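You operate a simulated robot arm through the tools that you are given. There is no shell and no other tool. Be economical: measure what you need, move in short steps, check, and stop when the job is done.

Carry out the task below with a simulated robot arm. There is one attempt and no reset: what you move stays moved.

## Task
Mix about forty ml each of red and blue stock in the yellow-ring cup.
Fine: stirred even; knobs shut, carriage drawn out, rod back in its block.

Only the result counts: the job must be done as asked and must still hold three seconds after the hand-in. Knocking over, shifting, dropping, spilling or breaking anything else fails it.

## Robot
A 7-joint arm with a two-finger parallel gripper, fixed in place. Base frame: the origin is at the foot of the arm, x ahead of it, y to its left, z up; the work surface is at about z = 0. Units: m, rad, N and s.
With the tool pointing down near the work surface it reaches from about 0.24 to 0.62 m from the base axis. Its first joint turns from -1.152 to 1.152 rad. Payload 2.6 kg.
The tool frame sits at the grasp point between the pads (the TCP): z along the fingers, y along the line on which they close. The tips reach 0.03 m beyond it. Largest opening 0.094 m; finger width 0.028, thickness 0.01; the body of the gripper, 0.05 by 0.096 m, starts 0.055 m behind the TCP.
Orientation is that of the tool frame in the base frame, as [roll, pitch, yaw] about the fixed x, y, z axes, in that order (R = Rz(yaw) Ry(pitch) Rx(roll)). With the fingers straight down and closing along the base's y, the tool's x points along the base's -x, its y along +y and its z along -z.

## Interface
- The arm moves only by the tool apply_moves. Its argument "commands" is a list of rows, each a list of 6 numbers: the shift along the base's x, y, z in units of 25 mm (1.0 is 25 mm), then the turn, a rotation vector about the base's x, y, z in units of 6 degrees (1.0 is 6 degrees). In form: [[x, y, z, wx, wy, wz], ...]. A call has 1 to 10 rows; each row shifts and turns the commanded pose from where the row before left it. "fingers" is the gripper command, from -1 (fully open) to 1 (shut), values between in proportion, set as the call begins (left out, the last holds). A call with a number of a shift or a turn outside -1 to 1 is refused whole. Rows are played at 5 a second. More than 0.05 m and 0.15 rad between two rows, or a gripper value outside its range, and nothing of the call is played. A pose out of reach is approached as far as the arm can. The call stops where the force on the tool passes 60 N (or 10 N more than at its start, if that is more) or the arm is blocked; 0.2 s more then pass. Each finger travels about 0.072 m/s and halts on what it meets, pressing with about 34 N; the grip force reading is that of the motor and also rises with nothing between the fingers. The clock runs only during rows and for 0.2 s after the last one: add rows that do not move to give the fingers time. The reply holds the time, the measured pose of the TCP, the force on the tool along the base axes, the opening and the grip force, in the units named above and with some noise.
- Cameras (640 x 400 px; columns grow to the right, rows downward): "scene" is fixed at [0.05, 0.4497, 0.5577]; the picture's right is [-0.59, -0.81, 0.00], its down [-0.51, 0.37, -0.78] and it looks along [0.62, -0.46, -0.63] (base axes); focal length 260 px, centre (320, 200). "wrist" rides on the gripper at [-0.037, 0, -0.058] in the tool frame; the picture's right is [0.00, -1.00, 0.00], its down [0.97, 0.00, -0.24] and it looks along [0.24, 0.00, 0.97] (tool axes); focal length 218 px, centre (320, 200). There is no depth. A picture from a camera that has moved, and an enlarged one, comes with that camera's place and axes in the base frame and with its lens.
- grab_frame(camera): a new picture of that camera. No time passes.
- close_up(camera, box): a new picture of the part [left, top, right, bottom] of that camera's present view, enlarged. No time passes.
- close_job(): hands the job in; it is judged then, once.

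Work in short steps. Places have to be worked out from the pictures, the camera data and where the tool is seen: move nearer, look again, correct. Check each grasp and each placing, and mend what went wrong. You have 120 turns and 84 pictures in all, those below and enlarged ones among them. Open the gripper and draw the arm clear of the work before you hand the job in, unless the task says otherwise; then end with one line.

The tools are called after ">>>" by a JSON object that holds its "fn" and its "kwargs". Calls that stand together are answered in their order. apply_moves: Moves the arm, as the interface text tells. Its arguments: {"type":"object","properties":{"commands":{"type":"array","items":{"type":"array","items":{"type":"number"}}},"fingers":{"type":"number"}},"required":["commands"]} The other tools are called the same way: grab_frame (camera) takes a picture; close_up (camera, box) takes an enlarged picture of a part of a camera's view; close_job () hands the job in.

At the start:

```text
clock: 0.0
position: [0.3352, 0.1742, 0.3759]
tcp_rot: [-3.14, 0.0, -3.141]
wrist_force: [0.7, -0.3, 0.7]
opening: 0.0937
grip_force: 0.0
```

scene: 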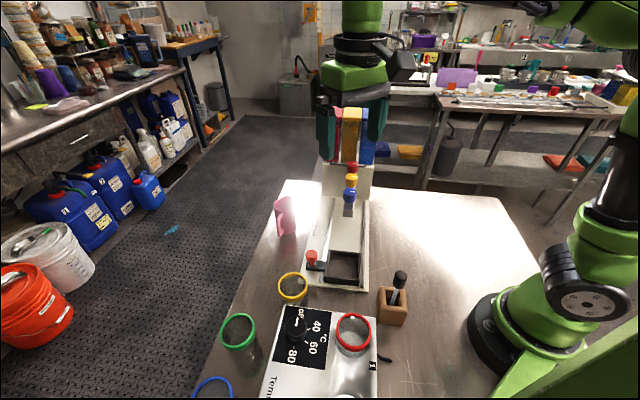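
wrist: 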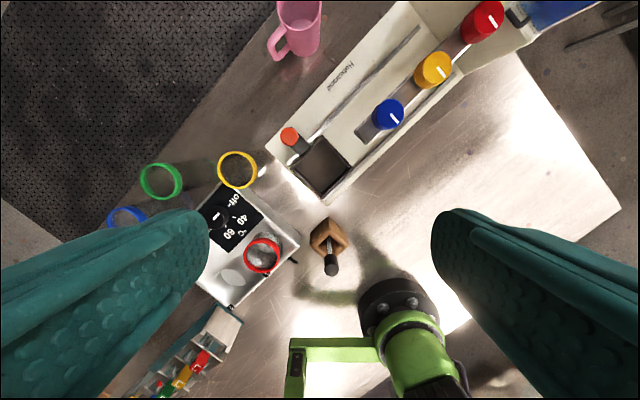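

I start with enlarged views to understand the dispenser, carriage, cups and rod.

>>> {"fn": "close_up", "kwargs": {"camera": "scene", "box": [240, 90, 440, 300]}}

>>> {"fn": "close_up", "kwargs": {"camera": "wrist", "box": [240, 0, 560, 210]}}

>>> {"fn": "close_up", "kwargs": {"camera": "scene", "box": [180, 240, 440, 400]}}

```text
1.90 times, centred on (340, 195) of scene
camera zoom: at [0.05, 0.4497, 0.5577], right [-0.59, -0.81, 0.0], down [-0.51, 0.37, -0.78], along [0.62, -0.46, -0.63], focal length 496 px, centre (282, 210)
```

zoom: 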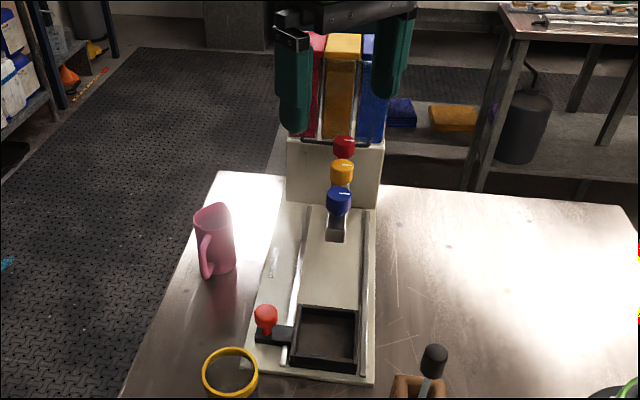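

```text
1.90 times, centred on (400, 105) of wrist
camera zoom: at [0.3723, 0.1737, 0.4341], right [0.0, -1.0, 0.0], down [-0.97, 0.0, 0.24], along [-0.24, 0.0, -0.97], focal length 416 px, centre (168, 381)
```

zoom: 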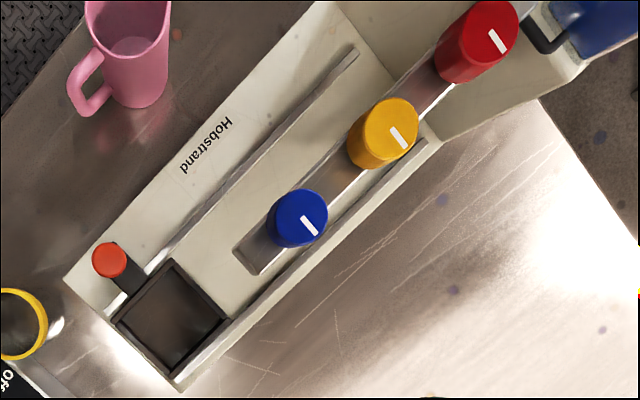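

```text
2.46 times, centred on (310, 320) of scene
camera zoom: at [0.05, 0.4497, 0.5577], right [-0.59, -0.81, 0.0], down [-0.51, 0.37, -0.78], along [0.62, -0.46, -0.63], focal length 641 px, centre (345, -95)
```

zoom: 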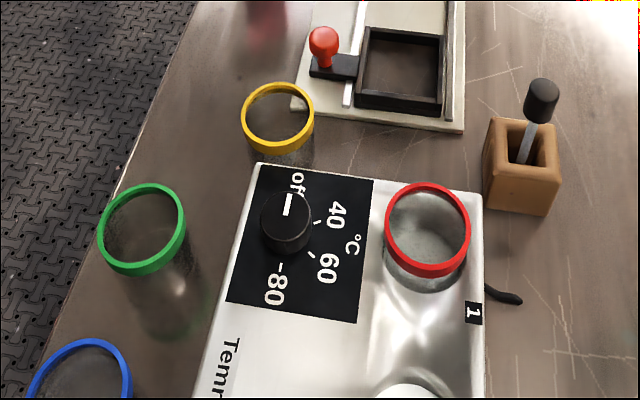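

Triangulating from the two views: yellow cup ≈ (0.333, 0.312, rim 0.06), tray ≈ (0.332, 0.172), handle ≈ (0.388, 0.226, 0.05), blue knob ≈ (0.41, 0.094, 0.165), red knob ≈ (0.4985, 0.003, 0.165). I go above the cup with the closing axis across the rail direction and look.

>>> {"fn": "apply_moves", "kwargs": {"commands": [[0, 0.69, -0.5, 0, 0, -0.9375], [0, 0.69, -0.5, 0, 0, -0.9375], [0, 0.69, -0.5, 0, 0, -0.9375], [0, 0.69, -0.5, 0, 0, -0.9375], [0, 0.69, -0.5, 0, 0, -0.9375], [0, 0.69, -0.5, 0, 0, -0.9375], [0, 0.69, -0.5, 0, 0, -0.9375], [0, 0.69, -0.5, 0, 0, -0.9375]], "fingers": -1}}

>>> {"fn": "grab_frame", "kwargs": {"camera": "wrist"}}

>>> {"fn": "grab_frame", "kwargs": {"camera": "scene"}}

```text
clock: 1.8
position: [0.3349, 0.3114, 0.276]
tcp_rot: [-3.141, 0.001, 2.355]
wrist_force: [-0.2, 0.1, -0.2]
opening: 0.094
grip_force: 0.0
```

```text
78 pictures are left
camera wrist: at [0.3615, 0.2856, 0.3345], right [-0.71, -0.71, 0.0], down [-0.69, 0.69, 0.24], along [-0.17, 0.17, -0.97], focal length 218 px, centre (320, 200)
```

wrist: 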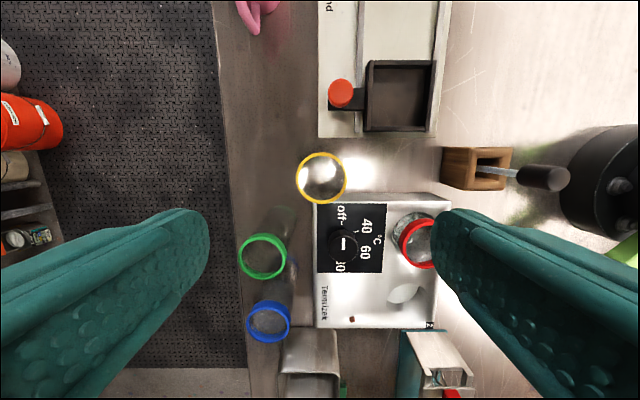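

```text
77 pictures are left
```

scene: 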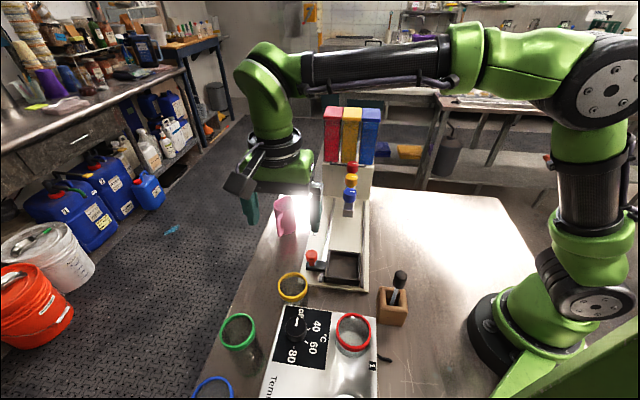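

The rail is aligned with the wrist view and the TCP is right above the cup. I enlarge the cup and tray to check contents and clearances.

>>> {"fn": "close_up", "kwargs": {"camera": "wrist", "box": [240, 40, 460, 240]}}

>>> {"fn": "close_up", "kwargs": {"camera": "scene", "box": [260, 230, 420, 330]}}

```text
2.00 times, centred on (350, 140) of wrist
camera zoom: at [0.3615, 0.2856, 0.3345], right [-0.71, -0.71, 0.0], down [-0.69, 0.69, 0.24], along [-0.17, 0.17, -0.97], focal length 436 px, centre (260, 320)
```

zoom: 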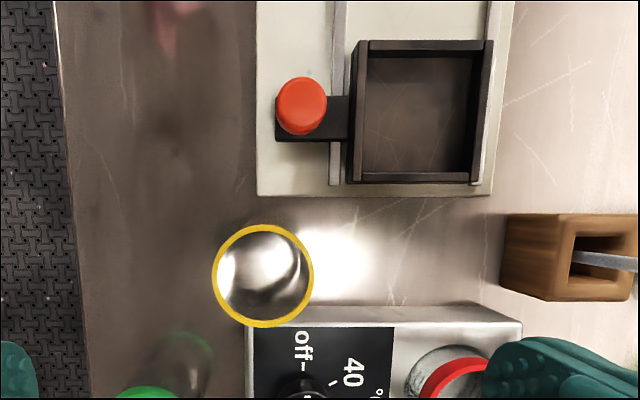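

```text
4.00 times, centred on (340, 280) of scene
camera zoom: at [0.05, 0.4497, 0.5577], right [-0.59, -0.81, 0.0], down [-0.51, 0.37, -0.78], along [0.62, -0.46, -0.63], focal length 1041 px, centre (240, -120)
```

zoom: 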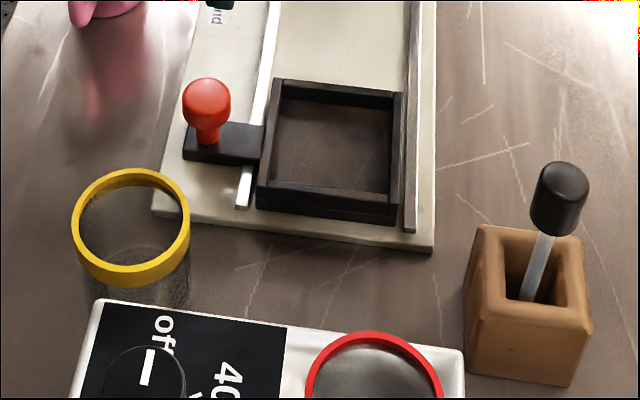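

Cup is empty, tray interior about 75 mm, so I grip the cup high (tips above tray walls). I lower onto the cup with TCP at about 0.048.

>>> {"fn": "apply_moves", "kwargs": {"commands": [[0, 0, -0.912, 0, 0, 0], [0, 0, -0.912, 0, 0, 0], [0, 0, -0.912, 0, 0, 0], [0, 0, -0.912, 0, 0, 0], [0, 0, -0.912, 0, 0, 0], [0, 0, -0.912, 0, 0, 0], [0, 0, -0.912, 0, 0, 0], [0, 0, -0.912, 0, 0, 0], [0, 0, -0.912, 0, 0, 0], [0, 0, -0.912, 0, 0, 0]]}}

>>> {"fn": "grab_frame", "kwargs": {"camera": "wrist"}}

>>> {"fn": "close_up", "kwargs": {"camera": "scene", "box": [220, 200, 380, 320]}}

```text
clock: 4.0
position: [0.3343, 0.3117, 0.0469]
tcp_rot: [-3.141, 0.002, 2.359]
wrist_force: [-0.3, 1.0, -0.1]
opening: 0.0938
grip_force: 0.0
```

```text
74 pictures are left
camera wrist: at [0.3614, 0.2848, 0.1062], right [-0.71, -0.71, 0.0], down [-0.69, 0.69, 0.24], along [-0.17, 0.17, -0.97], focal length 218 px, centre (320, 200)
```

wrist: 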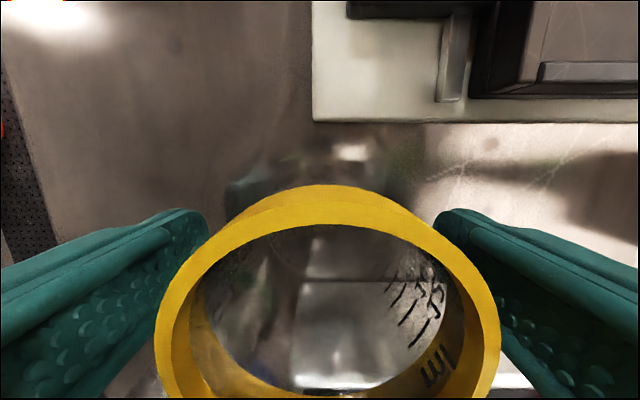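

```text
3.33 times, centred on (300, 260) of scene
camera zoom: at [0.05, 0.4497, 0.5577], right [-0.59, -0.81, 0.0], down [-0.51, 0.37, -0.78], along [0.62, -0.46, -0.63], focal length 868 px, centre (387, 0)
```

zoom: 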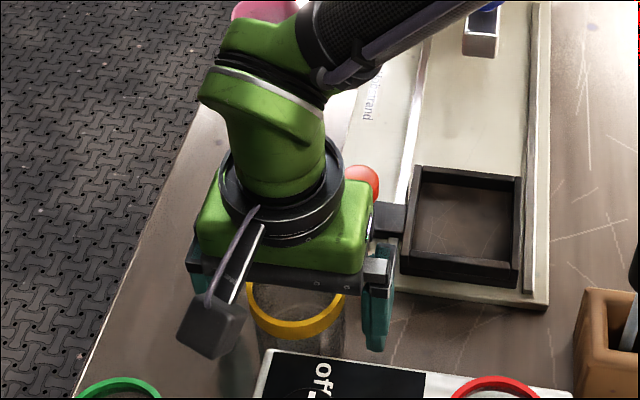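

The TCP straddles the cup, and graduation marks are visible on its wall. I close the fingers.

>>> {"fn": "apply_moves", "kwargs": {"commands": [[0, 0, 0, 0, 0, 0], [0, 0, 0, 0, 0, 0], [0, 0, 0, 0, 0, 0], [0, 0, 0, 0, 0, 0]], "fingers": 1}}

>>> {"fn": "close_up", "kwargs": {"camera": "wrist", "box": [140, 160, 500, 400]}}

```text
clock: 5.0
position: [0.3357, 0.31, 0.0491]
tcp_rot: [-3.141, -0.002, 2.357]
wrist_force: [0.8, 0.5, -0.5]
opening: 0.0585
grip_force: 34.4
```

```text
1.67 times, centred on (320, 280) of wrist
camera zoom: at [0.3613, 0.2848, 0.1064], right [-0.71, -0.71, 0.0], down [-0.69, 0.69, 0.24], along [-0.17, 0.17, -0.97], focal length 364 px, centre (320, 67)
```

zoom: 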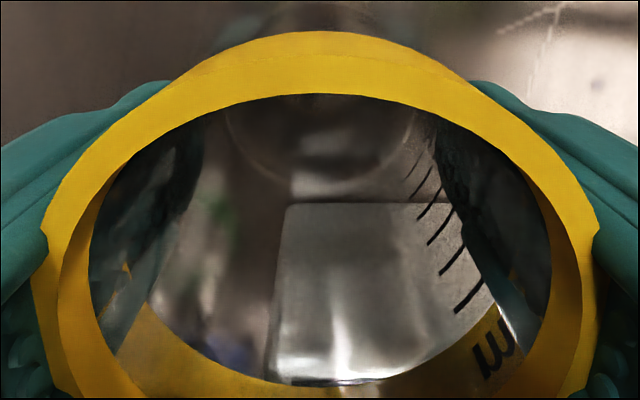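

Held at 58.5 mm opening. I lift 90 mm and carry it above the tray.

>>> {"fn": "apply_moves", "kwargs": {"commands": [[0, 0, 0.6, 0, 0, 0], [0, 0, 1, 0, 0, 0], [0, 0, 1, 0, 0, 0], [0, 0, 1, 0, 0, 0], [0, -0.9, 0, 0, 0, 0], [0, -1, 0, 0, 0, 0], [0, -1, 0, 0, 0, 0], [0, -1, 0, 0, 0, 0], [0, -1, 0, 0, 0, 0], [0, -0.9, 0, 0, 0, 0]]}}

>>> {"fn": "grab_frame", "kwargs": {"camera": "wrist"}}

>>> {"fn": "close_up", "kwargs": {"camera": "scene", "box": [240, 160, 420, 320]}}

```text
clock: 7.2
position: [0.335, 0.1645, 0.1382]
tcp_rot: [3.14, 0.0, 2.359]
wrist_force: [-0.5, -0.1, -1.2]
opening: 0.0586
grip_force: 33.9
```

```text
71 pictures are left
camera wrist: at [0.362, 0.1396, 0.1962], right [-0.71, -0.71, 0.0], down [-0.69, 0.69, 0.24], along [-0.17, 0.17, -0.97], focal length 218 px, centre (320, 200)
```

wrist: 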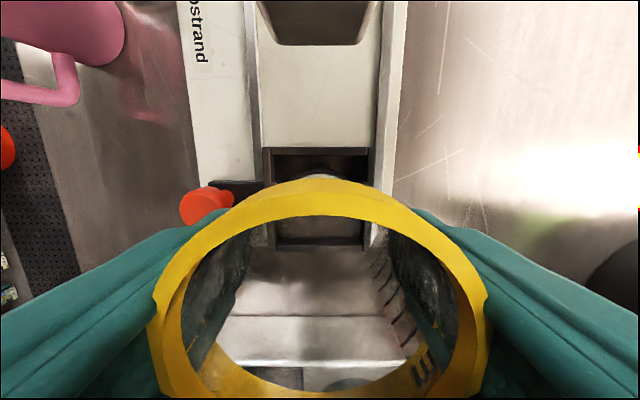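

```text
2.50 times, centred on (330, 240) of scene
camera zoom: at [0.05, 0.4498, 0.5577], right [-0.59, -0.81, 0.0], down [-0.51, 0.37, -0.78], along [0.62, -0.46, -0.63], focal length 651 px, centre (295, 100)
```

zoom: 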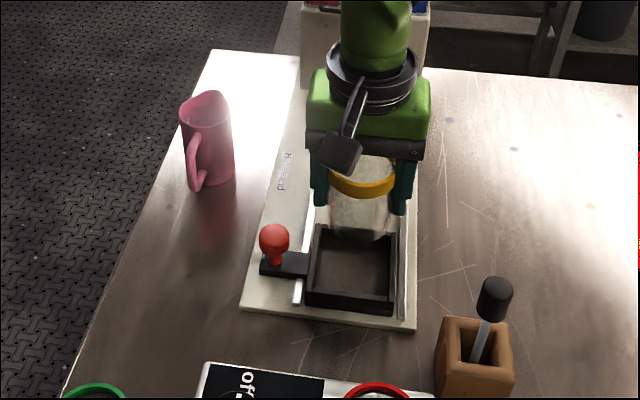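

Tray center from this view ≈ (0.3325, 0.169). I shift slightly and lower to just above the tray floor, then look.

>>> {"fn": "apply_moves", "kwargs": {"commands": [[-0.1, 0.16, -0.4, 0, 0, 0], [0, 0, -0.8, 0, 0, 0], [0, 0, -0.8, 0, 0, 0], [0, 0, -0.4, 0, 0, 0]]}}

>>> {"fn": "grab_frame", "kwargs": {"camera": "wrist"}}

>>> {"fn": "close_up", "kwargs": {"camera": "scene", "box": [280, 210, 400, 300]}}

```text
clock: 8.2
position: [0.3327, 0.1706, 0.0793]
tcp_rot: [-3.142, -0.001, 2.358]
wrist_force: [0.3, -0.5, -1.1]
opening: 0.0587
grip_force: 33.7
```

```text
69 pictures are left
camera wrist: at [0.3593, 0.1442, 0.1361], right [-0.71, -0.71, 0.0], down [-0.69, 0.69, 0.24], along [-0.17, 0.17, -0.97], focal length 218 px, centre (320, 200)
```

wrist: 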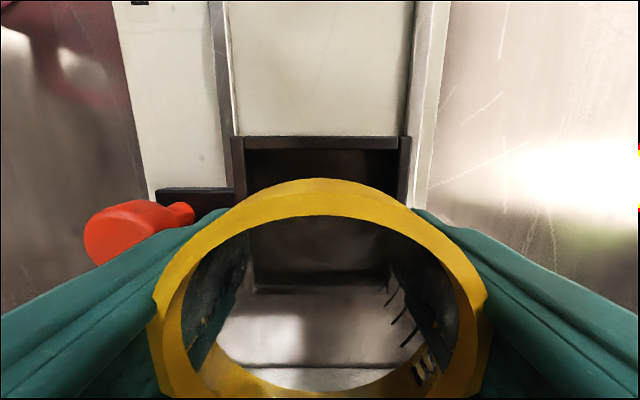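

```text
4.44 times, centred on (340, 255) of scene
camera zoom: at [0.05, 0.4497, 0.5577], right [-0.59, -0.81, 0.0], down [-0.51, 0.37, -0.78], along [0.62, -0.46, -0.63], focal length 1157 px, centre (231, -44)
```

zoom: 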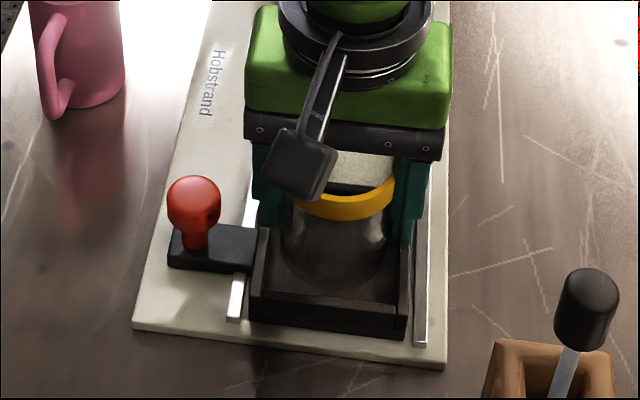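

Cup is centered over the tray. I lower in small steps until contact.

>>> {"fn": "apply_moves", "kwargs": {"commands": [[0, 0, -0.3, 0, 0, 0], [0, 0, -0.2, 0, 0, 0], [0, 0, 0, 0, 0, 0]]}}

>>> {"fn": "close_up", "kwargs": {"camera": "scene", "box": [280, 210, 400, 300]}}

```text
clock: 9.0
position: [0.3334, 0.1696, 0.0669]
tcp_rot: [3.137, 0.002, 2.356]
wrist_force: [-3.8, -4.3, 23.3]
opening: 0.0589
grip_force: 33.8
```

```text
4.44 times, centred on (340, 255) of scene
camera zoom: at [0.0499, 0.4497, 0.5578], right [-0.59, -0.81, 0.0], down [-0.51, 0.37, -0.78], along [0.62, -0.46, -0.63], focal length 1157 px, centre (231, -44)
```

zoom: 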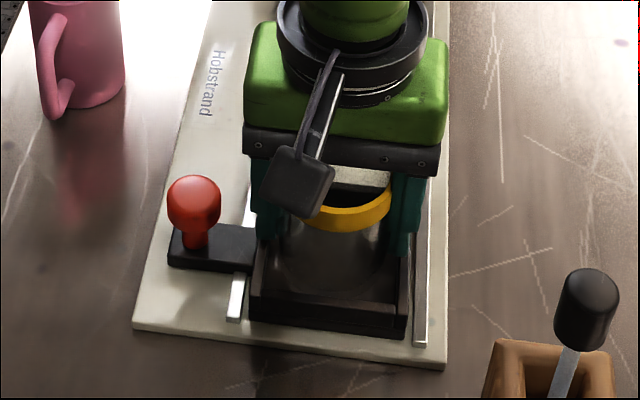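

Contact at TCP z 0.067; I need to know whether it is the cup on the floor or a fingertip on a wall, so I look from the wrist.

>>> {"fn": "grab_frame", "kwargs": {"camera": "wrist"}}

>>> {"fn": "close_up", "kwargs": {"camera": "scene", "box": [320, 235, 380, 290]}}

```text
66 pictures are left
camera wrist: at [0.3599, 0.1443, 0.1248], right [-0.71, -0.71, 0.0], down [-0.69, 0.69, 0.24], along [-0.17, 0.17, -0.97], focal length 218 px, centre (320, 200)
```

wrist: 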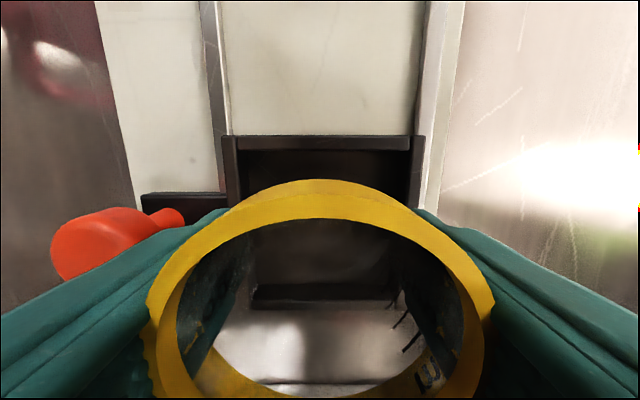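

```text
7.27 times, centred on (350, 262) of scene
camera zoom: at [0.0499, 0.4497, 0.5578], right [-0.59, -0.81, 0.0], down [-0.51, 0.37, -0.78], along [0.62, -0.46, -0.63], focal length 1893 px, centre (102, -254)
```

zoom: 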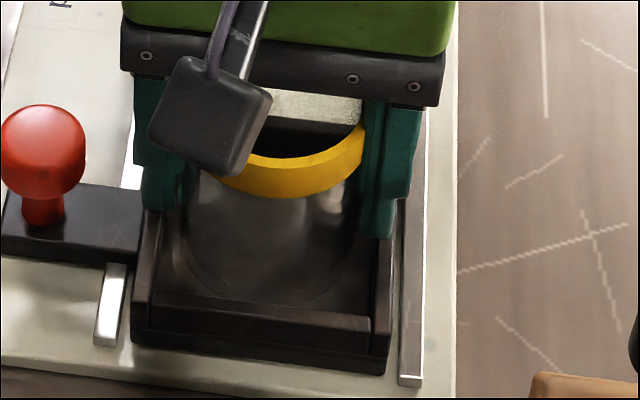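

The fingertips (z 0.037) seem to rest on the wall tops with the cup nearly on the floor. I relieve by 1.5 mm and open just enough to release.

>>> {"fn": "apply_moves", "kwargs": {"commands": [[0, 0, 0.08, 0, 0, 0], [0, 0, 0, 0, 0, 0]]}}

>>> {"fn": "apply_moves", "kwargs": {"commands": [[0, 0, 0, 0, 0, 0], [0, 0, 0, 0, 0, 0]], "fingers": -0.55}}

>>> {"fn": "grab_frame", "kwargs": {"camera": "wrist"}}

>>> {"fn": "close_up", "kwargs": {"camera": "scene", "box": [320, 235, 380, 290]}}

```text
clock: 9.6
position: [0.3324, 0.1701, 0.0673]
tcp_rot: [-3.141, 0.001, 2.358]
wrist_force: [-0.2, 0.7, -1.2]
opening: 0.0585
grip_force: 34.3
```

```text
clock: 10.2
position: [0.3328, 0.1695, 0.0673]
tcp_rot: [3.141, 0.0, 2.359]
wrist_force: [0.2, 0.9, 0.6]
opening: 0.0728
grip_force: 0.0
```

```text
64 pictures are left
camera wrist: at [0.3592, 0.1443, 0.1257], right [-0.71, -0.71, 0.0], down [-0.69, 0.69, 0.24], along [-0.17, 0.17, -0.97], focal length 218 px, centre (320, 200)
```

wrist: 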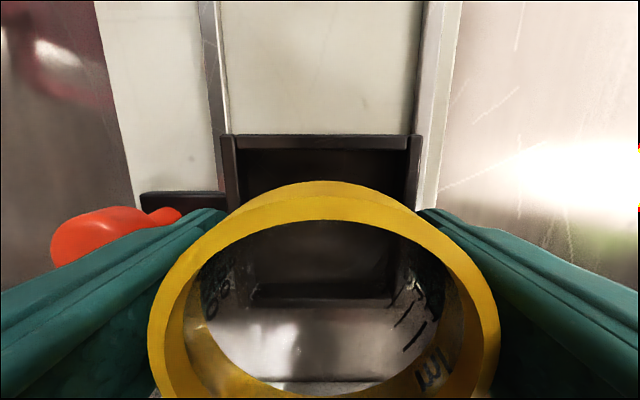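

```text
7.27 times, centred on (350, 262) of scene
camera zoom: at [0.05, 0.4497, 0.5577], right [-0.59, -0.81, 0.0], down [-0.51, 0.37, -0.78], along [0.62, -0.46, -0.63], focal length 1893 px, centre (102, -254)
```

zoom: 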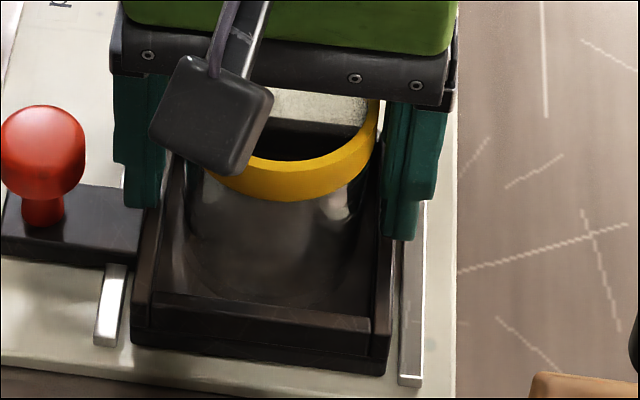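

The cup stands in the tray. I raise straight up, open, then go over the handle with the closing axis along the rail (camera on the outside).

>>> {"fn": "apply_moves", "kwargs": {"commands": [[0, 0, 0.6, 0, 0, 0], [0, 0, 1, 0, 0, 0], [0, 0, 1, 0, 0, 0], [0, 0, 1, 0, 0, 0], [0, 0, 1, 0, 0, 0]]}}

>>> {"fn": "apply_moves", "kwargs": {"commands": [[0.22, 0.22, 0, 0, 0, 1], [0.22, 0.22, 0, 0, 0, 1], [0.22, 0.22, 0, 0, 0, 1], [0.22, 0.22, 0, 0, 0, 1], [0.22, 0.22, 0, 0, 0, 1], [0.22, 0.22, 0, 0, 0, 1], [0.22, 0.22, 0, 0, 0, 1], [0.22, 0.22, 0, 0, 0, 1], [0.22, 0.22, 0, 0, 0, 1], [0.22, 0.22, 0, 0, 0, 1]], "fingers": -0.2}}

>>> {"fn": "apply_moves", "kwargs": {"commands": [[0, 0, 0, 0, 0, 1], [0, 0, 0, 0, 0, 1], [0, 0, 0, 0, 0, 1], [0, 0, 0, 0, 0, 1], [0, 0, 0, 0, 0, 1], [0, 0, 0, 0, 0, 0]]}}

>>> {"fn": "grab_frame", "kwargs": {"camera": "wrist"}}

>>> {"fn": "grab_frame", "kwargs": {"camera": "scene"}}

```text
clock: 11.4
position: [0.3342, 0.17, 0.1838]
tcp_rot: [-3.141, 0.0, 2.358]
wrist_force: [0.5, 0.6, -0.3]
opening: 0.0729
grip_force: 0.1
```

```text
clock: 13.6
position: [0.3871, 0.2264, 0.1836]
tcp_rot: [-3.141, 0.0, -2.877]
wrist_force: [1.0, 0.3, 0.2]
opening: 0.0563
grip_force: 0.0
```

```text
clock: 15.0
position: [0.3872, 0.2257, 0.1833]
tcp_rot: [3.141, 0.0, -2.354]
wrist_force: [-0.1, -0.5, -0.1]
opening: 0.0564
grip_force: 0.1
```

```text
62 pictures are left
camera wrist: at [0.4138, 0.2516, 0.2403], right [0.71, -0.71, 0.0], down [-0.68, -0.69, 0.24], along [-0.17, -0.17, -0.97], focal length 218 px, centre (320, 200)
```

wrist: 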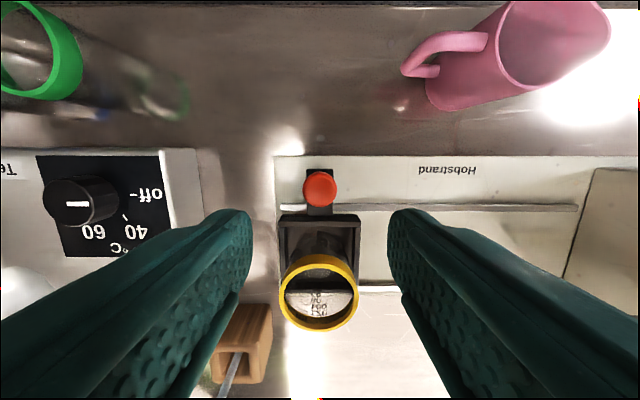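

```text
61 pictures are left
```

scene: 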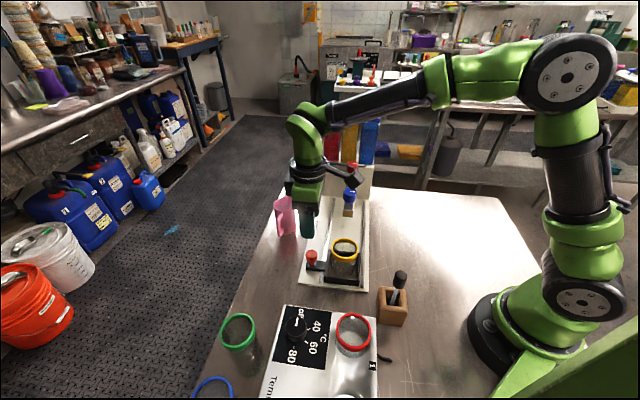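

Handle is aligned along the rail, about 3 mm off across it. The mug is ~0.07 m from the handle's path and ~0.09 high, so the camera side clears. I shift slightly and lower to TCP z ≈ 0.064 around the knob.

>>> {"fn": "apply_moves", "kwargs": {"commands": [[0.1, 0.08, -0.8, 0, 0, 0], [0, 0, -1, 0, 0, 0], [0, 0, -1, 0, 0, 0], [0, 0, -1, 0, 0, 0], [0, 0, -0.96, 0, 0, 0]]}}

>>> {"fn": "grab_frame", "kwargs": {"camera": "wrist"}}

>>> {"fn": "close_up", "kwargs": {"camera": "scene", "box": [260, 150, 400, 290]}}

```text
clock: 16.2
position: [0.39, 0.2268, 0.0632]
tcp_rot: [3.141, -0.001, -2.358]
wrist_force: [-0.7, 0.3, -0.2]
opening: 0.0564
grip_force: 0.1
```

```text
60 pictures are left
camera wrist: at [0.4161, 0.2533, 0.1213], right [0.71, -0.71, 0.0], down [-0.69, -0.69, 0.24], along [-0.17, -0.17, -0.97], focal length 218 px, centre (320, 200)
```

wrist: 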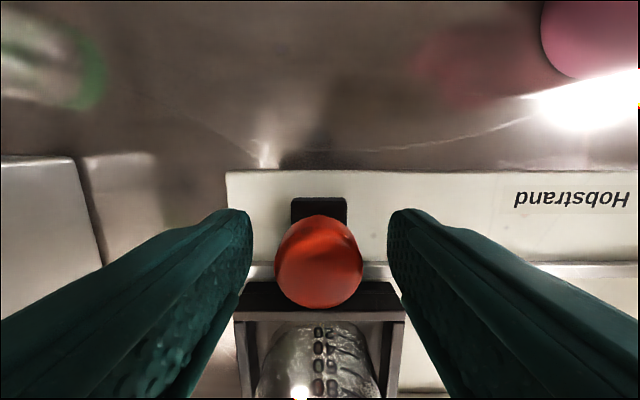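

```text
2.86 times, centred on (330, 220) of scene
camera zoom: at [0.05, 0.4497, 0.5577], right [-0.59, -0.81, 0.0], down [-0.51, 0.37, -0.78], along [0.62, -0.46, -0.63], focal length 744 px, centre (291, 143)
```

zoom: 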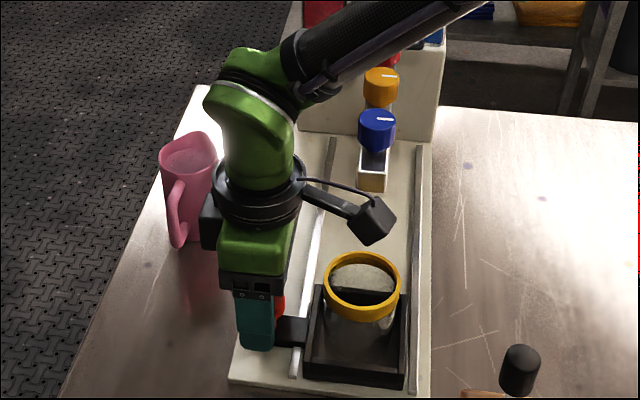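

A box on a stalk hangs on the tool's +x side, about 0.084 m out at knob height, and would strike the knobs in this orientation. I raise, turn back 90° so it trails along the rail, and grip the ball across the rail instead.

>>> {"fn": "apply_moves", "kwargs": {"commands": [[0, 0, 1, 0, 0, 0], [0, 0, 1, 0, 0, 0], [0, 0, 1, 0, 0, 0], [0, 0, 1, 0, 0, 0], [0, 0, 0.5, 0, 0, 0]]}}

>>> {"fn": "apply_moves", "kwargs": {"commands": [[0, 0, 0, 0, 0, -1], [0, 0, 0, 0, 0, -1], [0, 0, 0, 0, 0, -1], [0, 0, 0, 0, 0, -1], [0, 0, 0, 0, 0, -1], [0, 0, 0, 0, 0, -1], [0, 0, 0, 0, 0, -1], [0, 0, 0, 0, 0, -1], [0, 0, 0, 0, 0, -1], [0, 0, 0, 0, 0, -1]]}}

>>> {"fn": "apply_moves", "kwargs": {"commands": [[0, 0, 0, 0, 0, -1], [0, 0, 0, 0, 0, -1], [0, 0, 0, 0, 0, -1], [0, 0, 0, 0, 0, -1], [0, 0, -0.5, 0, 0, -1], [0, 0, -1, 0, 0, 0], [0, 0, -1, 0, 0, 0], [0, 0, 0, 0, 0, 0]]}}

>>> {"fn": "grab_frame", "kwargs": {"camera": "wrist"}}

```text
clock: 17.4
position: [0.391, 0.2266, 0.1764]
tcp_rot: [3.141, 0.0, -2.354]
wrist_force: [-0.3, 1.0, -0.4]
opening: 0.0563
grip_force: 0.1
```

```text
clock: 19.6
position: [0.3904, 0.2256, 0.1763]
tcp_rot: [3.14, 0.0, 2.879]
wrist_force: [0.4, -0.5, 0.1]
opening: 0.0563
grip_force: 0.1
```

```text
clock: 21.4
position: [0.3894, 0.2263, 0.1134]
tcp_rot: [3.14, 0.001, 2.358]
wrist_force: [-0.6, -0.2, 0.3]
opening: 0.0563
grip_force: 0.1
```

```text
58 pictures are left
camera wrist: at [0.4165, 0.2009, 0.1711], right [-0.71, -0.71, 0.0], down [-0.69, 0.69, 0.24], along [-0.17, 0.17, -0.97], focal length 218 px, centre (320, 200)
```

wrist: 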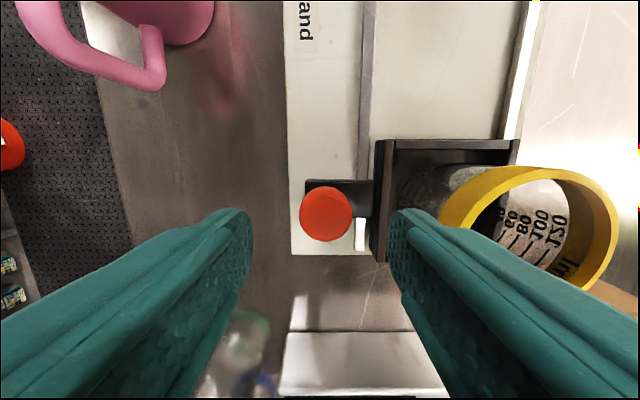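

Ball centred within 3 mm, graduations (…60, 80, 100, 120) are readable. I narrow the opening so the inner finger clears the tray wall, then lower to z ≈ 0.062.

>>> {"fn": "apply_moves", "kwargs": {"commands": [[0, -0.06, 0, 0, 0, 0], [0, 0, 0, 0, 0, 0], [0, 0, -0.7, 0, 0, 0], [0, 0, -0.7, 0, 0, 0], [0, 0, -0.6, 0, 0, 0]], "fingers": 0.1}}

>>> {"fn": "apply_moves", "kwargs": {"commands": [[0, 0, 0, 0, 0, 0], [0, 0, 0, 0, 0, 0], [0, 0, 0, 0, 0, 0]], "fingers": 1}}

>>> {"fn": "grab_frame", "kwargs": {"camera": "wrist"}}

>>> {"fn": "close_up", "kwargs": {"camera": "scene", "box": [260, 150, 400, 290]}}

```text
clock: 22.6
position: [0.3899, 0.225, 0.0635]
tcp_rot: [-3.141, 0.001, 2.358]
wrist_force: [-0.8, -0.7, 1.2]
opening: 0.0422
grip_force: 0.1
```

```text
clock: 23.4
position: [0.3885, 0.2238, 0.0641]
tcp_rot: [-3.134, -0.001, 2.354]
wrist_force: [-20.2, -19.3, 6.1]
opening: 0.0298
grip_force: 44.8
```

```text
57 pictures are left
camera wrist: at [0.4159, 0.1976, 0.1209], right [-0.71, -0.71, 0.01], down [-0.68, 0.69, 0.24], along [-0.18, 0.17, -0.97], focal length 218 px, centre (320, 200)
```

wrist: 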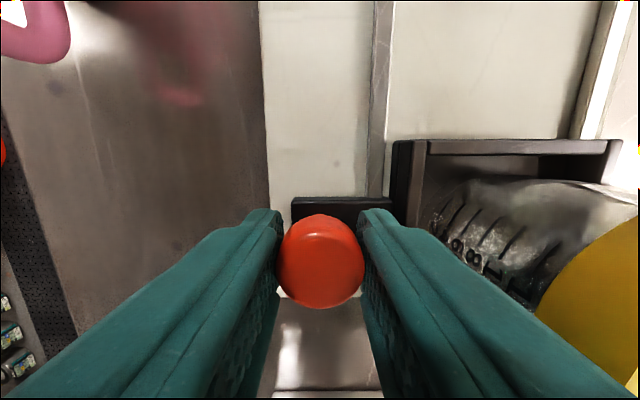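

```text
2.86 times, centred on (330, 220) of scene
camera zoom: at [0.0499, 0.4497, 0.5577], right [-0.59, -0.81, 0.0], down [-0.51, 0.37, -0.78], along [0.62, -0.46, -0.63], focal length 744 px, centre (291, 143)
```

zoom: 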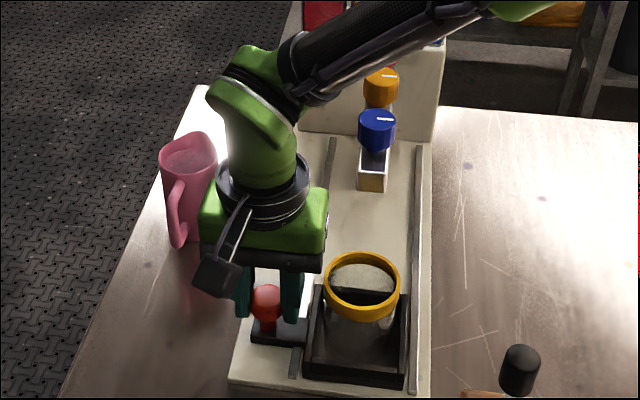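

Gripped; there's ~28 N side load because the ball sits ~2 mm toward the tray, so I relax it, then push the carriage along the rail toward the blue tap by ~0.1 m.

>>> {"fn": "apply_moves", "kwargs": {"commands": [[-0.07, -0.07, 0, 0, 0, 0], [0, 0, 0, 0, 0, 0]]}}

>>> {"fn": "apply_moves", "kwargs": {"commands": [[0.2, -0.2, 0, 0, 0, 0], [0.3, -0.3, 0, 0, 0, 0], [0.4, -0.4, 0, 0, 0, 0], [0.4, -0.4, 0, 0, 0, 0]]}}

```text
clock: 24.0
position: [0.3892, 0.2248, 0.0635]
tcp_rot: [-3.141, 0.001, 2.359]
wrist_force: [1.4, -7.1, -13.4]
opening: 0.0299
grip_force: 44.8
```

```text
clock: 25.0
position: [0.4214, 0.1898, 0.0638]
tcp_rot: [-3.141, 0.0, 2.358]
wrist_force: [8.1, 10.5, -31.7]
opening: 0.0299
grip_force: 45.4
```

Carriage follows, but there is a 32 N downward pull; I ease down ~1.5 mm and read again.

>>> {"fn": "apply_moves", "kwargs": {"commands": [[0.03, 0.03, -0.05, 0, 0, 0], [0, 0, 0, 0, 0, 0]]}}

>>> {"fn": "close_up", "kwargs": {"camera": "scene", "box": [260, 150, 400, 290]}}

>>> {"fn": "grab_frame", "kwargs": {"camera": "wrist"}}

```text
clock: 25.6
position: [0.4205, 0.1902, 0.0644]
tcp_rot: [-3.141, 0.002, 2.354]
wrist_force: [-4.5, -4.4, -10.4]
opening: 0.0297
grip_force: 45.1
```

```text
2.86 times, centred on (330, 220) of scene
camera zoom: at [0.05, 0.4497, 0.5577], right [-0.59, -0.81, 0.0], down [-0.51, 0.37, -0.78], along [0.62, -0.46, -0.63], focal length 744 px, centre (291, 143)
```

zoom: 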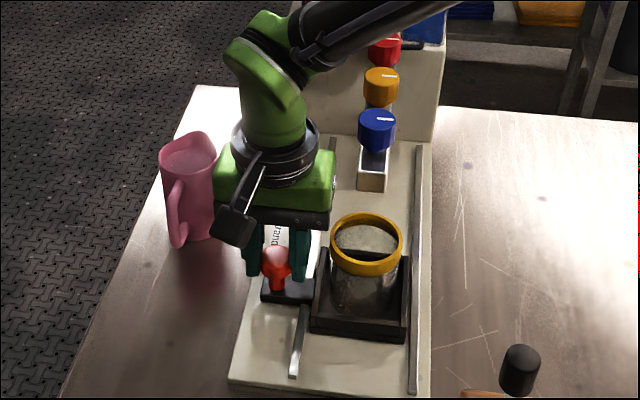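

```text
54 pictures are left
camera wrist: at [0.4482, 0.1649, 0.1212], right [-0.71, -0.71, 0.0], down [-0.69, 0.69, 0.24], along [-0.17, 0.17, -0.97], focal length 218 px, centre (320, 200)
```

wrist: 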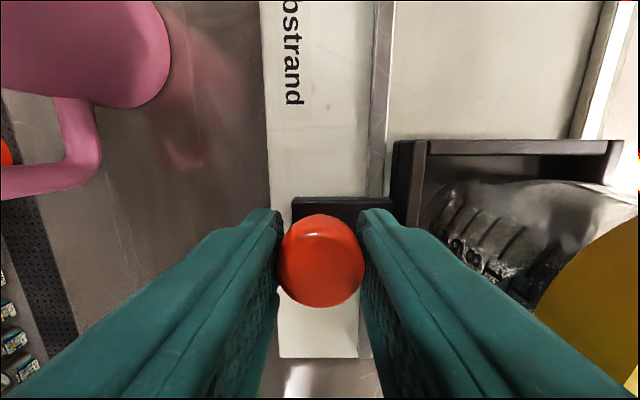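

The carriage slides smoothly. Continue another ~0.06 m to bring the cup under the blue tap.

>>> {"fn": "apply_moves", "kwargs": {"commands": [[0.3, -0.3, 0, 0, 0, 0], [0.5, -0.5, 0, 0, 0, 0], [0.5, -0.5, 0, 0, 0, 0], [0.4, -0.4, 0, 0, 0, 0], [0, 0, 0, 0, 0, 0]]}}

>>> {"fn": "close_up", "kwargs": {"camera": "scene", "box": [290, 140, 400, 260]}}

>>> {"fn": "grab_frame", "kwargs": {"camera": "wrist"}}

```text
clock: 26.8
position: [0.4653, 0.1481, 0.0642]
tcp_rot: [-3.14, 0.004, 2.354]
wrist_force: [-18.7, -18.3, 13.3]
opening: 0.0296
grip_force: 45.2
```

```text
3.33 times, centred on (345, 200) of scene
camera zoom: at [0.0499, 0.4497, 0.5578], right [-0.59, -0.81, 0.0], down [-0.51, 0.37, -0.78], along [0.62, -0.46, -0.63], focal length 868 px, centre (237, 200)
```

zoom: 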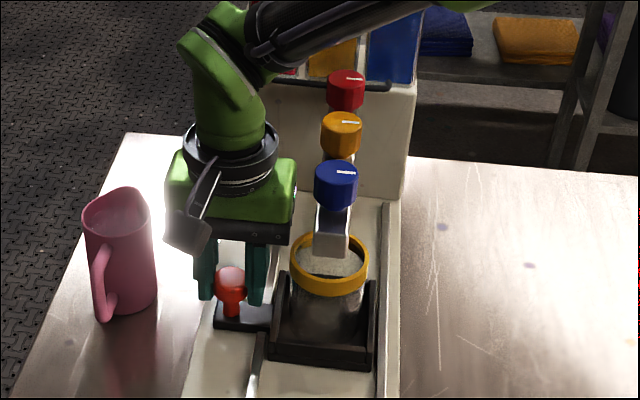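

```text
52 pictures are left
camera wrist: at [0.4907, 0.1223, 0.1212], right [-0.71, -0.71, 0.0], down [-0.68, 0.69, 0.24], along [-0.17, 0.17, -0.97], focal length 218 px, centre (320, 200)
```

wrist: 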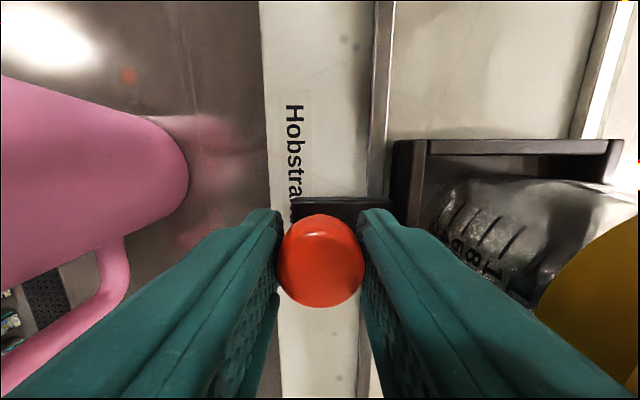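

The cup is centred beneath the blue knob. I relax the side load, release the ball, and rise above the dispenser.

>>> {"fn": "apply_moves", "kwargs": {"commands": [[-0.05, -0.05, 0, 0, 0, 0], [0, 0, 0, 0, 0, 0]]}}

>>> {"fn": "apply_moves", "kwargs": {"commands": [[0, 0, 0, 0, 0, 0], [0, 0, 0, 0, 0, 0], [0, 0, 0.8, 0, 0, 0], [0, 0, 1, 0, 0, 0], [0, 0, 1, 0, 0, 0], [0, 0, 1, 0, 0, 0], [0, 0, 1, 0, 0, 0], [0, 0, 1, 0, 0, 0], [0, 0, 1, 0, 0, 0]], "fingers": 0.05}}

>>> {"fn": "apply_moves", "kwargs": {"commands": [[-0.55, -0.55, 0, 0, 0, 0], [-0.55, -0.55, 0, 0, 0, 0], [-0.55, -0.55, 0, 0, 0, 0], [-0.55, -0.55, 0, 0, 0, 0], [0, 0, 0, 0, 0, 0]], "fingers": -0.4}}

>>> {"fn": "grab_frame", "kwargs": {"camera": "wrist"}}

>>> {"fn": "close_up", "kwargs": {"camera": "scene", "box": [290, 140, 400, 260]}}

```text
clock: 27.4
position: [0.4627, 0.1491, 0.0627]
tcp_rot: [3.141, -0.002, 2.358]
wrist_force: [-7.7, -9.9, 10.5]
opening: 0.0296
grip_force: 45.8
```

```text
clock: 29.4
position: [0.4618, 0.1485, 0.2335]
tcp_rot: [3.141, -0.001, 2.359]
wrist_force: [-0.5, -0.2, 0.2]
opening: 0.0447
grip_force: 0.2
```

```text
clock: 30.6
position: [0.4075, 0.0925, 0.2325]
tcp_rot: [-3.14, -0.002, 2.357]
wrist_force: [0.0, -0.2, -1.0]
opening: 0.0657
grip_force: 0.1
```

```text
51 pictures are left
camera wrist: at [0.4339, 0.0671, 0.2903], right [-0.71, -0.71, 0.0], down [-0.69, 0.69, 0.24], along [-0.17, 0.17, -0.97], focal length 218 px, centre (320, 200)
```

wrist: 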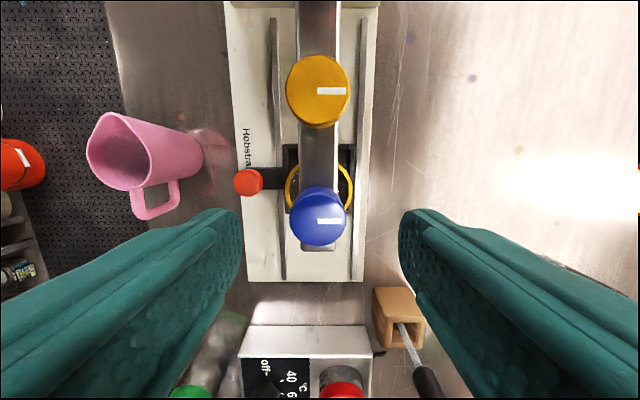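

```text
3.33 times, centred on (345, 200) of scene
camera zoom: at [0.05, 0.4497, 0.5577], right [-0.59, -0.81, 0.0], down [-0.51, 0.37, -0.78], along [0.62, -0.46, -0.63], focal length 868 px, centre (237, 200)
```

zoom: 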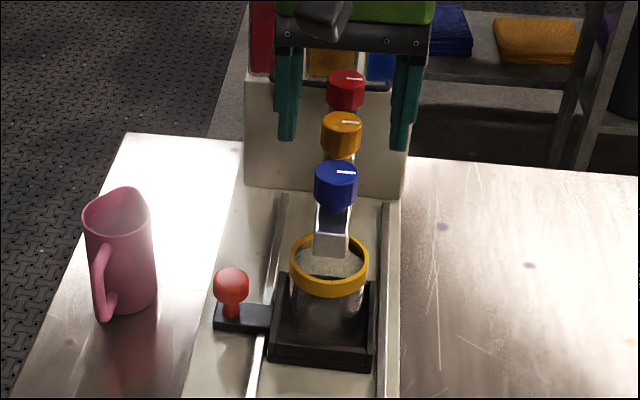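

Cup at ≈(0.406, 0.095), under the knob. I descend part-way over the blue knob to centre precisely.

>>> {"fn": "apply_moves", "kwargs": {"commands": [[0, 0.05, -0.8, 0, 0, 0], [0, 0.03, -0.8, 0, 0, 0], [0, 0, 0, 0, 0, 0]]}}

>>> {"fn": "grab_frame", "kwargs": {"camera": "wrist"}}

>>> {"fn": "close_up", "kwargs": {"camera": "scene", "box": [290, 140, 400, 260]}}

```text
clock: 31.4
position: [0.4077, 0.0947, 0.1926]
tcp_rot: [3.139, 0.002, 2.357]
wrist_force: [0.7, -0.3, -0.3]
opening: 0.0656
grip_force: 0.1
```

```text
49 pictures are left
camera wrist: at [0.4344, 0.0692, 0.2501], right [-0.71, -0.71, 0.0], down [-0.69, 0.69, 0.24], along [-0.17, 0.17, -0.97], focal length 218 px, centre (320, 200)
```

wrist: 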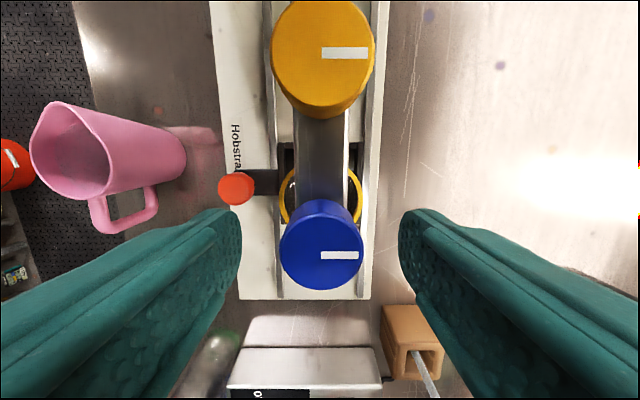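

```text
3.33 times, centred on (345, 200) of scene
camera zoom: at [0.05, 0.4497, 0.5577], right [-0.59, -0.81, 0.0], down [-0.51, 0.37, -0.78], along [0.62, -0.46, -0.63], focal length 868 px, centre (237, 200)
```

zoom: 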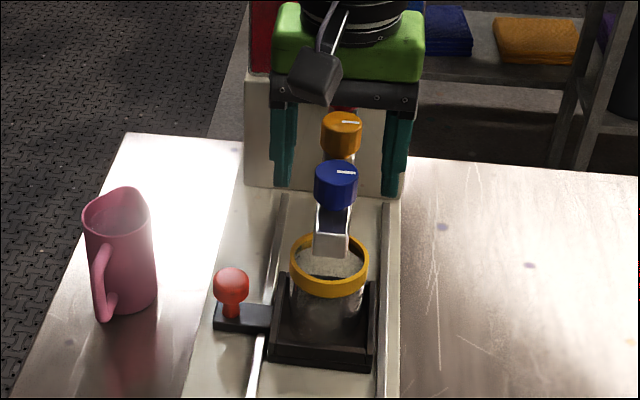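

The knob centre is within ~1–2 mm of the TCP; knob top ≈ 0.175. I descend to z ≈ 0.164 and grip it.

>>> {"fn": "apply_moves", "kwargs": {"commands": [[0, 0, -0.6, 0, 0, 0], [0, 0, -0.55, 0, 0, 0], [0, 0, 0, 0, 0, 0]]}}

>>> {"fn": "apply_moves", "kwargs": {"commands": [[0, 0, 0, 0, 0, 0], [0, 0, 0, 0, 0, 0], [0, 0, 0, 0, 0, 0], [0, 0, 0, 0, 0, 0]], "fingers": 1}}

>>> {"fn": "grab_frame", "kwargs": {"camera": "wrist"}}

>>> {"fn": "close_up", "kwargs": {"camera": "scene", "box": [310, 160, 390, 260]}}

```text
clock: 32.2
position: [0.4084, 0.0959, 0.1637]
tcp_rot: [-3.141, -0.001, 2.358]
wrist_force: [-0.6, -0.2, -0.8]
opening: 0.066
grip_force: 0.0
```

```text
clock: 33.2
position: [0.4073, 0.0947, 0.1646]
tcp_rot: [3.141, -0.001, 2.357]
wrist_force: [-17.2, -10.1, 5.2]
opening: 0.0313
grip_force: 44.5
```

```text
47 pictures are left
camera wrist: at [0.4342, 0.0687, 0.2214], right [-0.71, -0.71, 0.0], down [-0.69, 0.69, 0.24], along [-0.17, 0.17, -0.97], focal length 218 px, centre (320, 200)
```

wrist: 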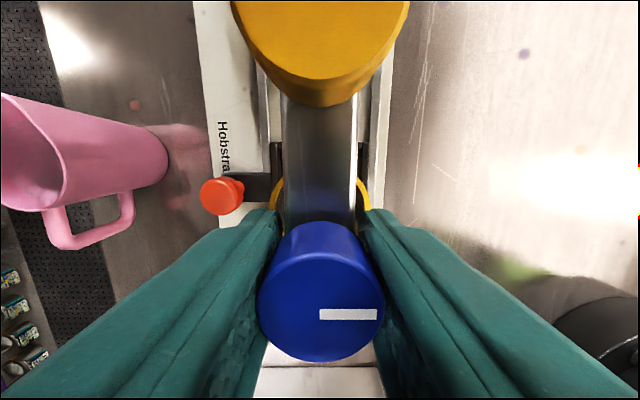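

```text
4.00 times, centred on (350, 210) of scene
camera zoom: at [0.0499, 0.4497, 0.5577], right [-0.59, -0.81, 0.0], down [-0.51, 0.37, -0.78], along [0.62, -0.46, -0.63], focal length 1041 px, centre (200, 160)
```

zoom: 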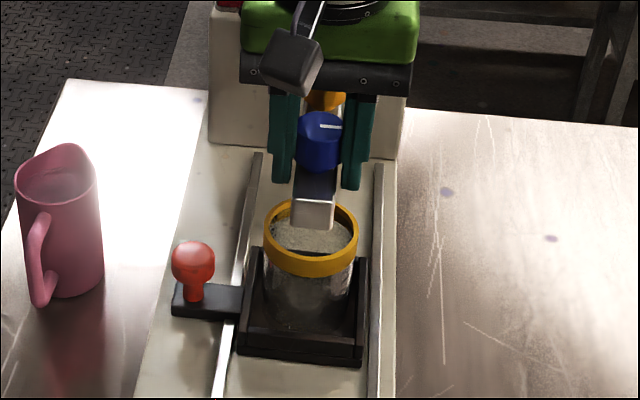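

Knob gripped (31 mm). I relax the side load and try a small 12° counter-clockwise turn, then check the marker and any flow.

>>> {"fn": "apply_moves", "kwargs": {"commands": [[-0.07, -0.02, 0, 0, 0, 0], [0, 0, 0, 0, 0, 1], [0, 0, 0, 0, 0, 1]]}}

>>> {"fn": "close_up", "kwargs": {"camera": "scene", "box": [310, 160, 390, 260]}}

>>> {"fn": "close_up", "kwargs": {"camera": "wrist", "box": [220, 180, 420, 380]}}

```text
clock: 34.0
position: [0.4078, 0.0955, 0.1644]
tcp_rot: [3.137, 0.0, 2.562]
wrist_force: [8.9, 0.3, -7.9]
opening: 0.032
grip_force: 44.2
```

```text
4.00 times, centred on (350, 210) of scene
camera zoom: at [0.05, 0.4498, 0.5577], right [-0.59, -0.81, 0.0], down [-0.51, 0.37, -0.78], along [0.62, -0.46, -0.63], focal length 1041 px, centre (200, 160)
```

zoom: 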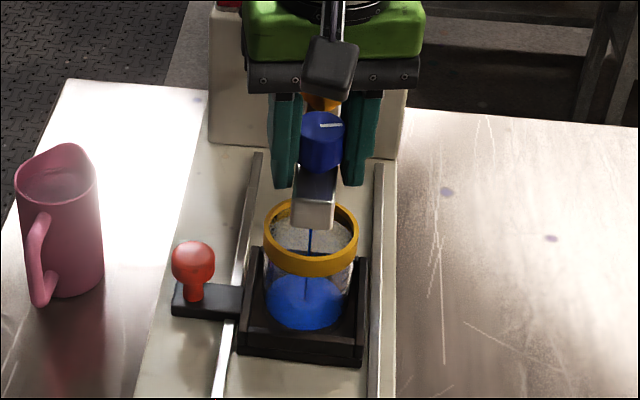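

```text
2.00 times, centred on (320, 280) of wrist
camera zoom: at [0.4381, 0.0748, 0.2216], right [-0.55, -0.84, 0.0], down [-0.81, 0.53, 0.24], along [-0.2, 0.13, -0.97], focal length 436 px, centre (320, 40)
```

zoom: 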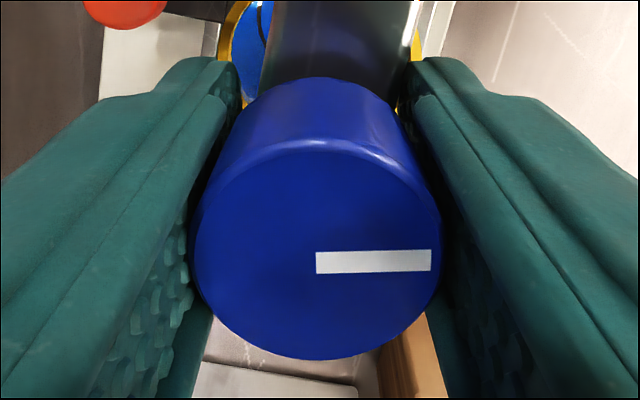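

Blue is already flowing; I shut it immediately and then read the level.

>>> {"fn": "apply_moves", "kwargs": {"commands": [[0, 0, 0, 0, 0, -1], [0, 0, 0, 0, 0, -1]]}}

>>> {"fn": "close_up", "kwargs": {"camera": "scene", "box": [325, 200, 365, 250]}}

```text
clock: 34.6
position: [0.4085, 0.0947, 0.1648]
tcp_rot: [3.141, 0.004, 2.36]
wrist_force: [27.5, 2.4, -14.2]
opening: 0.0312
grip_force: 45.0
```

```text
8.00 times, centred on (345, 225) of scene
camera zoom: at [0.0501, 0.4498, 0.5577], right [-0.59, -0.81, 0.0], down [-0.51, 0.37, -0.78], along [0.62, -0.46, -0.63], focal length 2082 px, centre (120, 0)
```

zoom: 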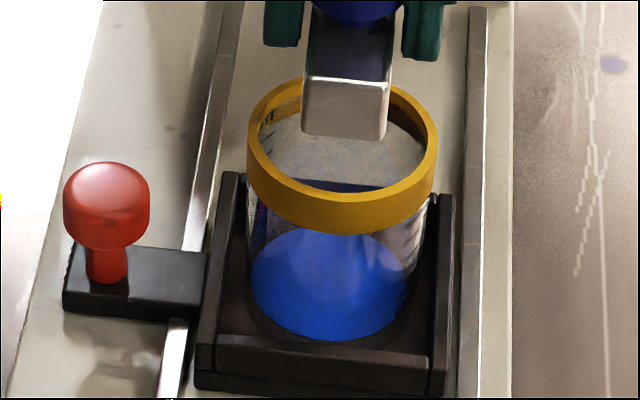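

The stream stopped with only a thin layer in the cup. I zoom in tightly on the cup's left side for the graduation marks.

>>> {"fn": "close_up", "kwargs": {"camera": "scene", "box": [336, 218, 362, 246]}}

>>> {"fn": "close_up", "kwargs": {"camera": "wrist", "box": [240, 160, 400, 240]}}

```text
14.29 times, centred on (349, 232) of scene
camera zoom: at [0.0501, 0.4498, 0.5577], right [-0.59, -0.81, 0.0], down [-0.51, 0.37, -0.78], along [0.62, -0.46, -0.63], focal length 3718 px, centre (-94, -257)
```

zoom: 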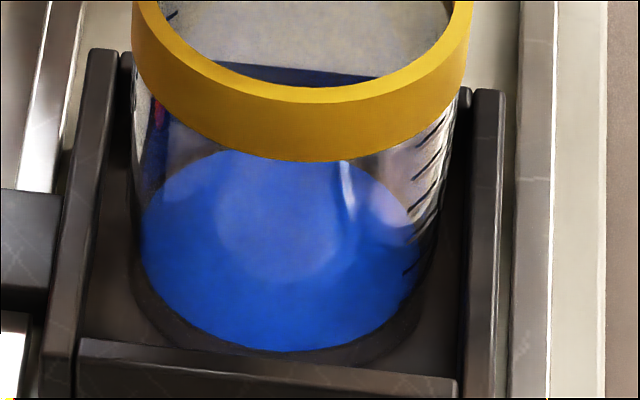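

```text
4.00 times, centred on (320, 200) of wrist
camera zoom: at [0.4337, 0.069, 0.2217], right [-0.7, -0.71, 0.0], down [-0.69, 0.68, 0.24], along [-0.17, 0.17, -0.97], focal length 873 px, centre (320, 200)
```

zoom: 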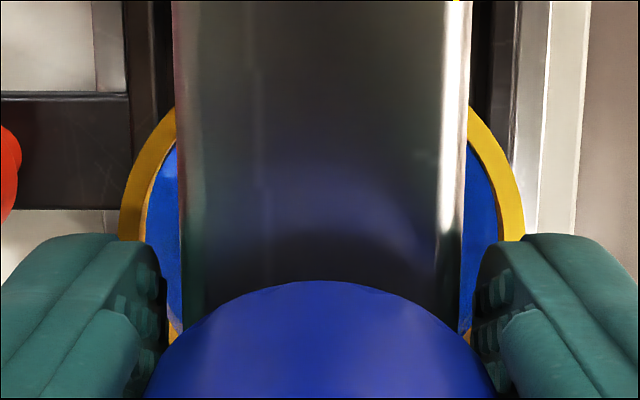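

Ticks show on the cup's right wall. I enlarge that part further.

>>> {"fn": "close_up", "kwargs": {"camera": "scene", "box": [348, 225, 360, 240]}}

```text
16.00 times, centred on (354, 232) of scene
camera zoom: at [0.0501, 0.4498, 0.5577], right [-0.59, -0.81, 0.0], down [-0.51, 0.37, -0.78], along [0.62, -0.46, -0.63], focal length 4164 px, centre (-224, -320)
```

zoom: 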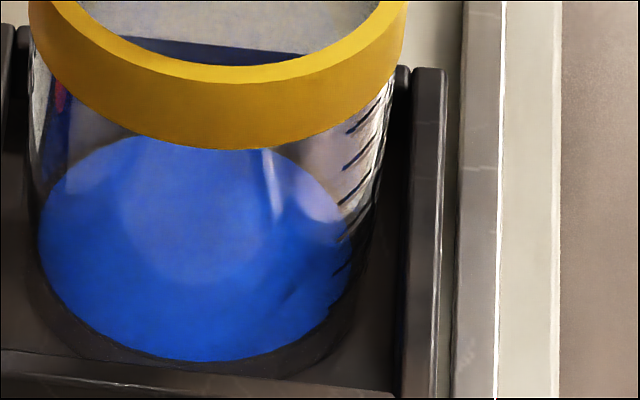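

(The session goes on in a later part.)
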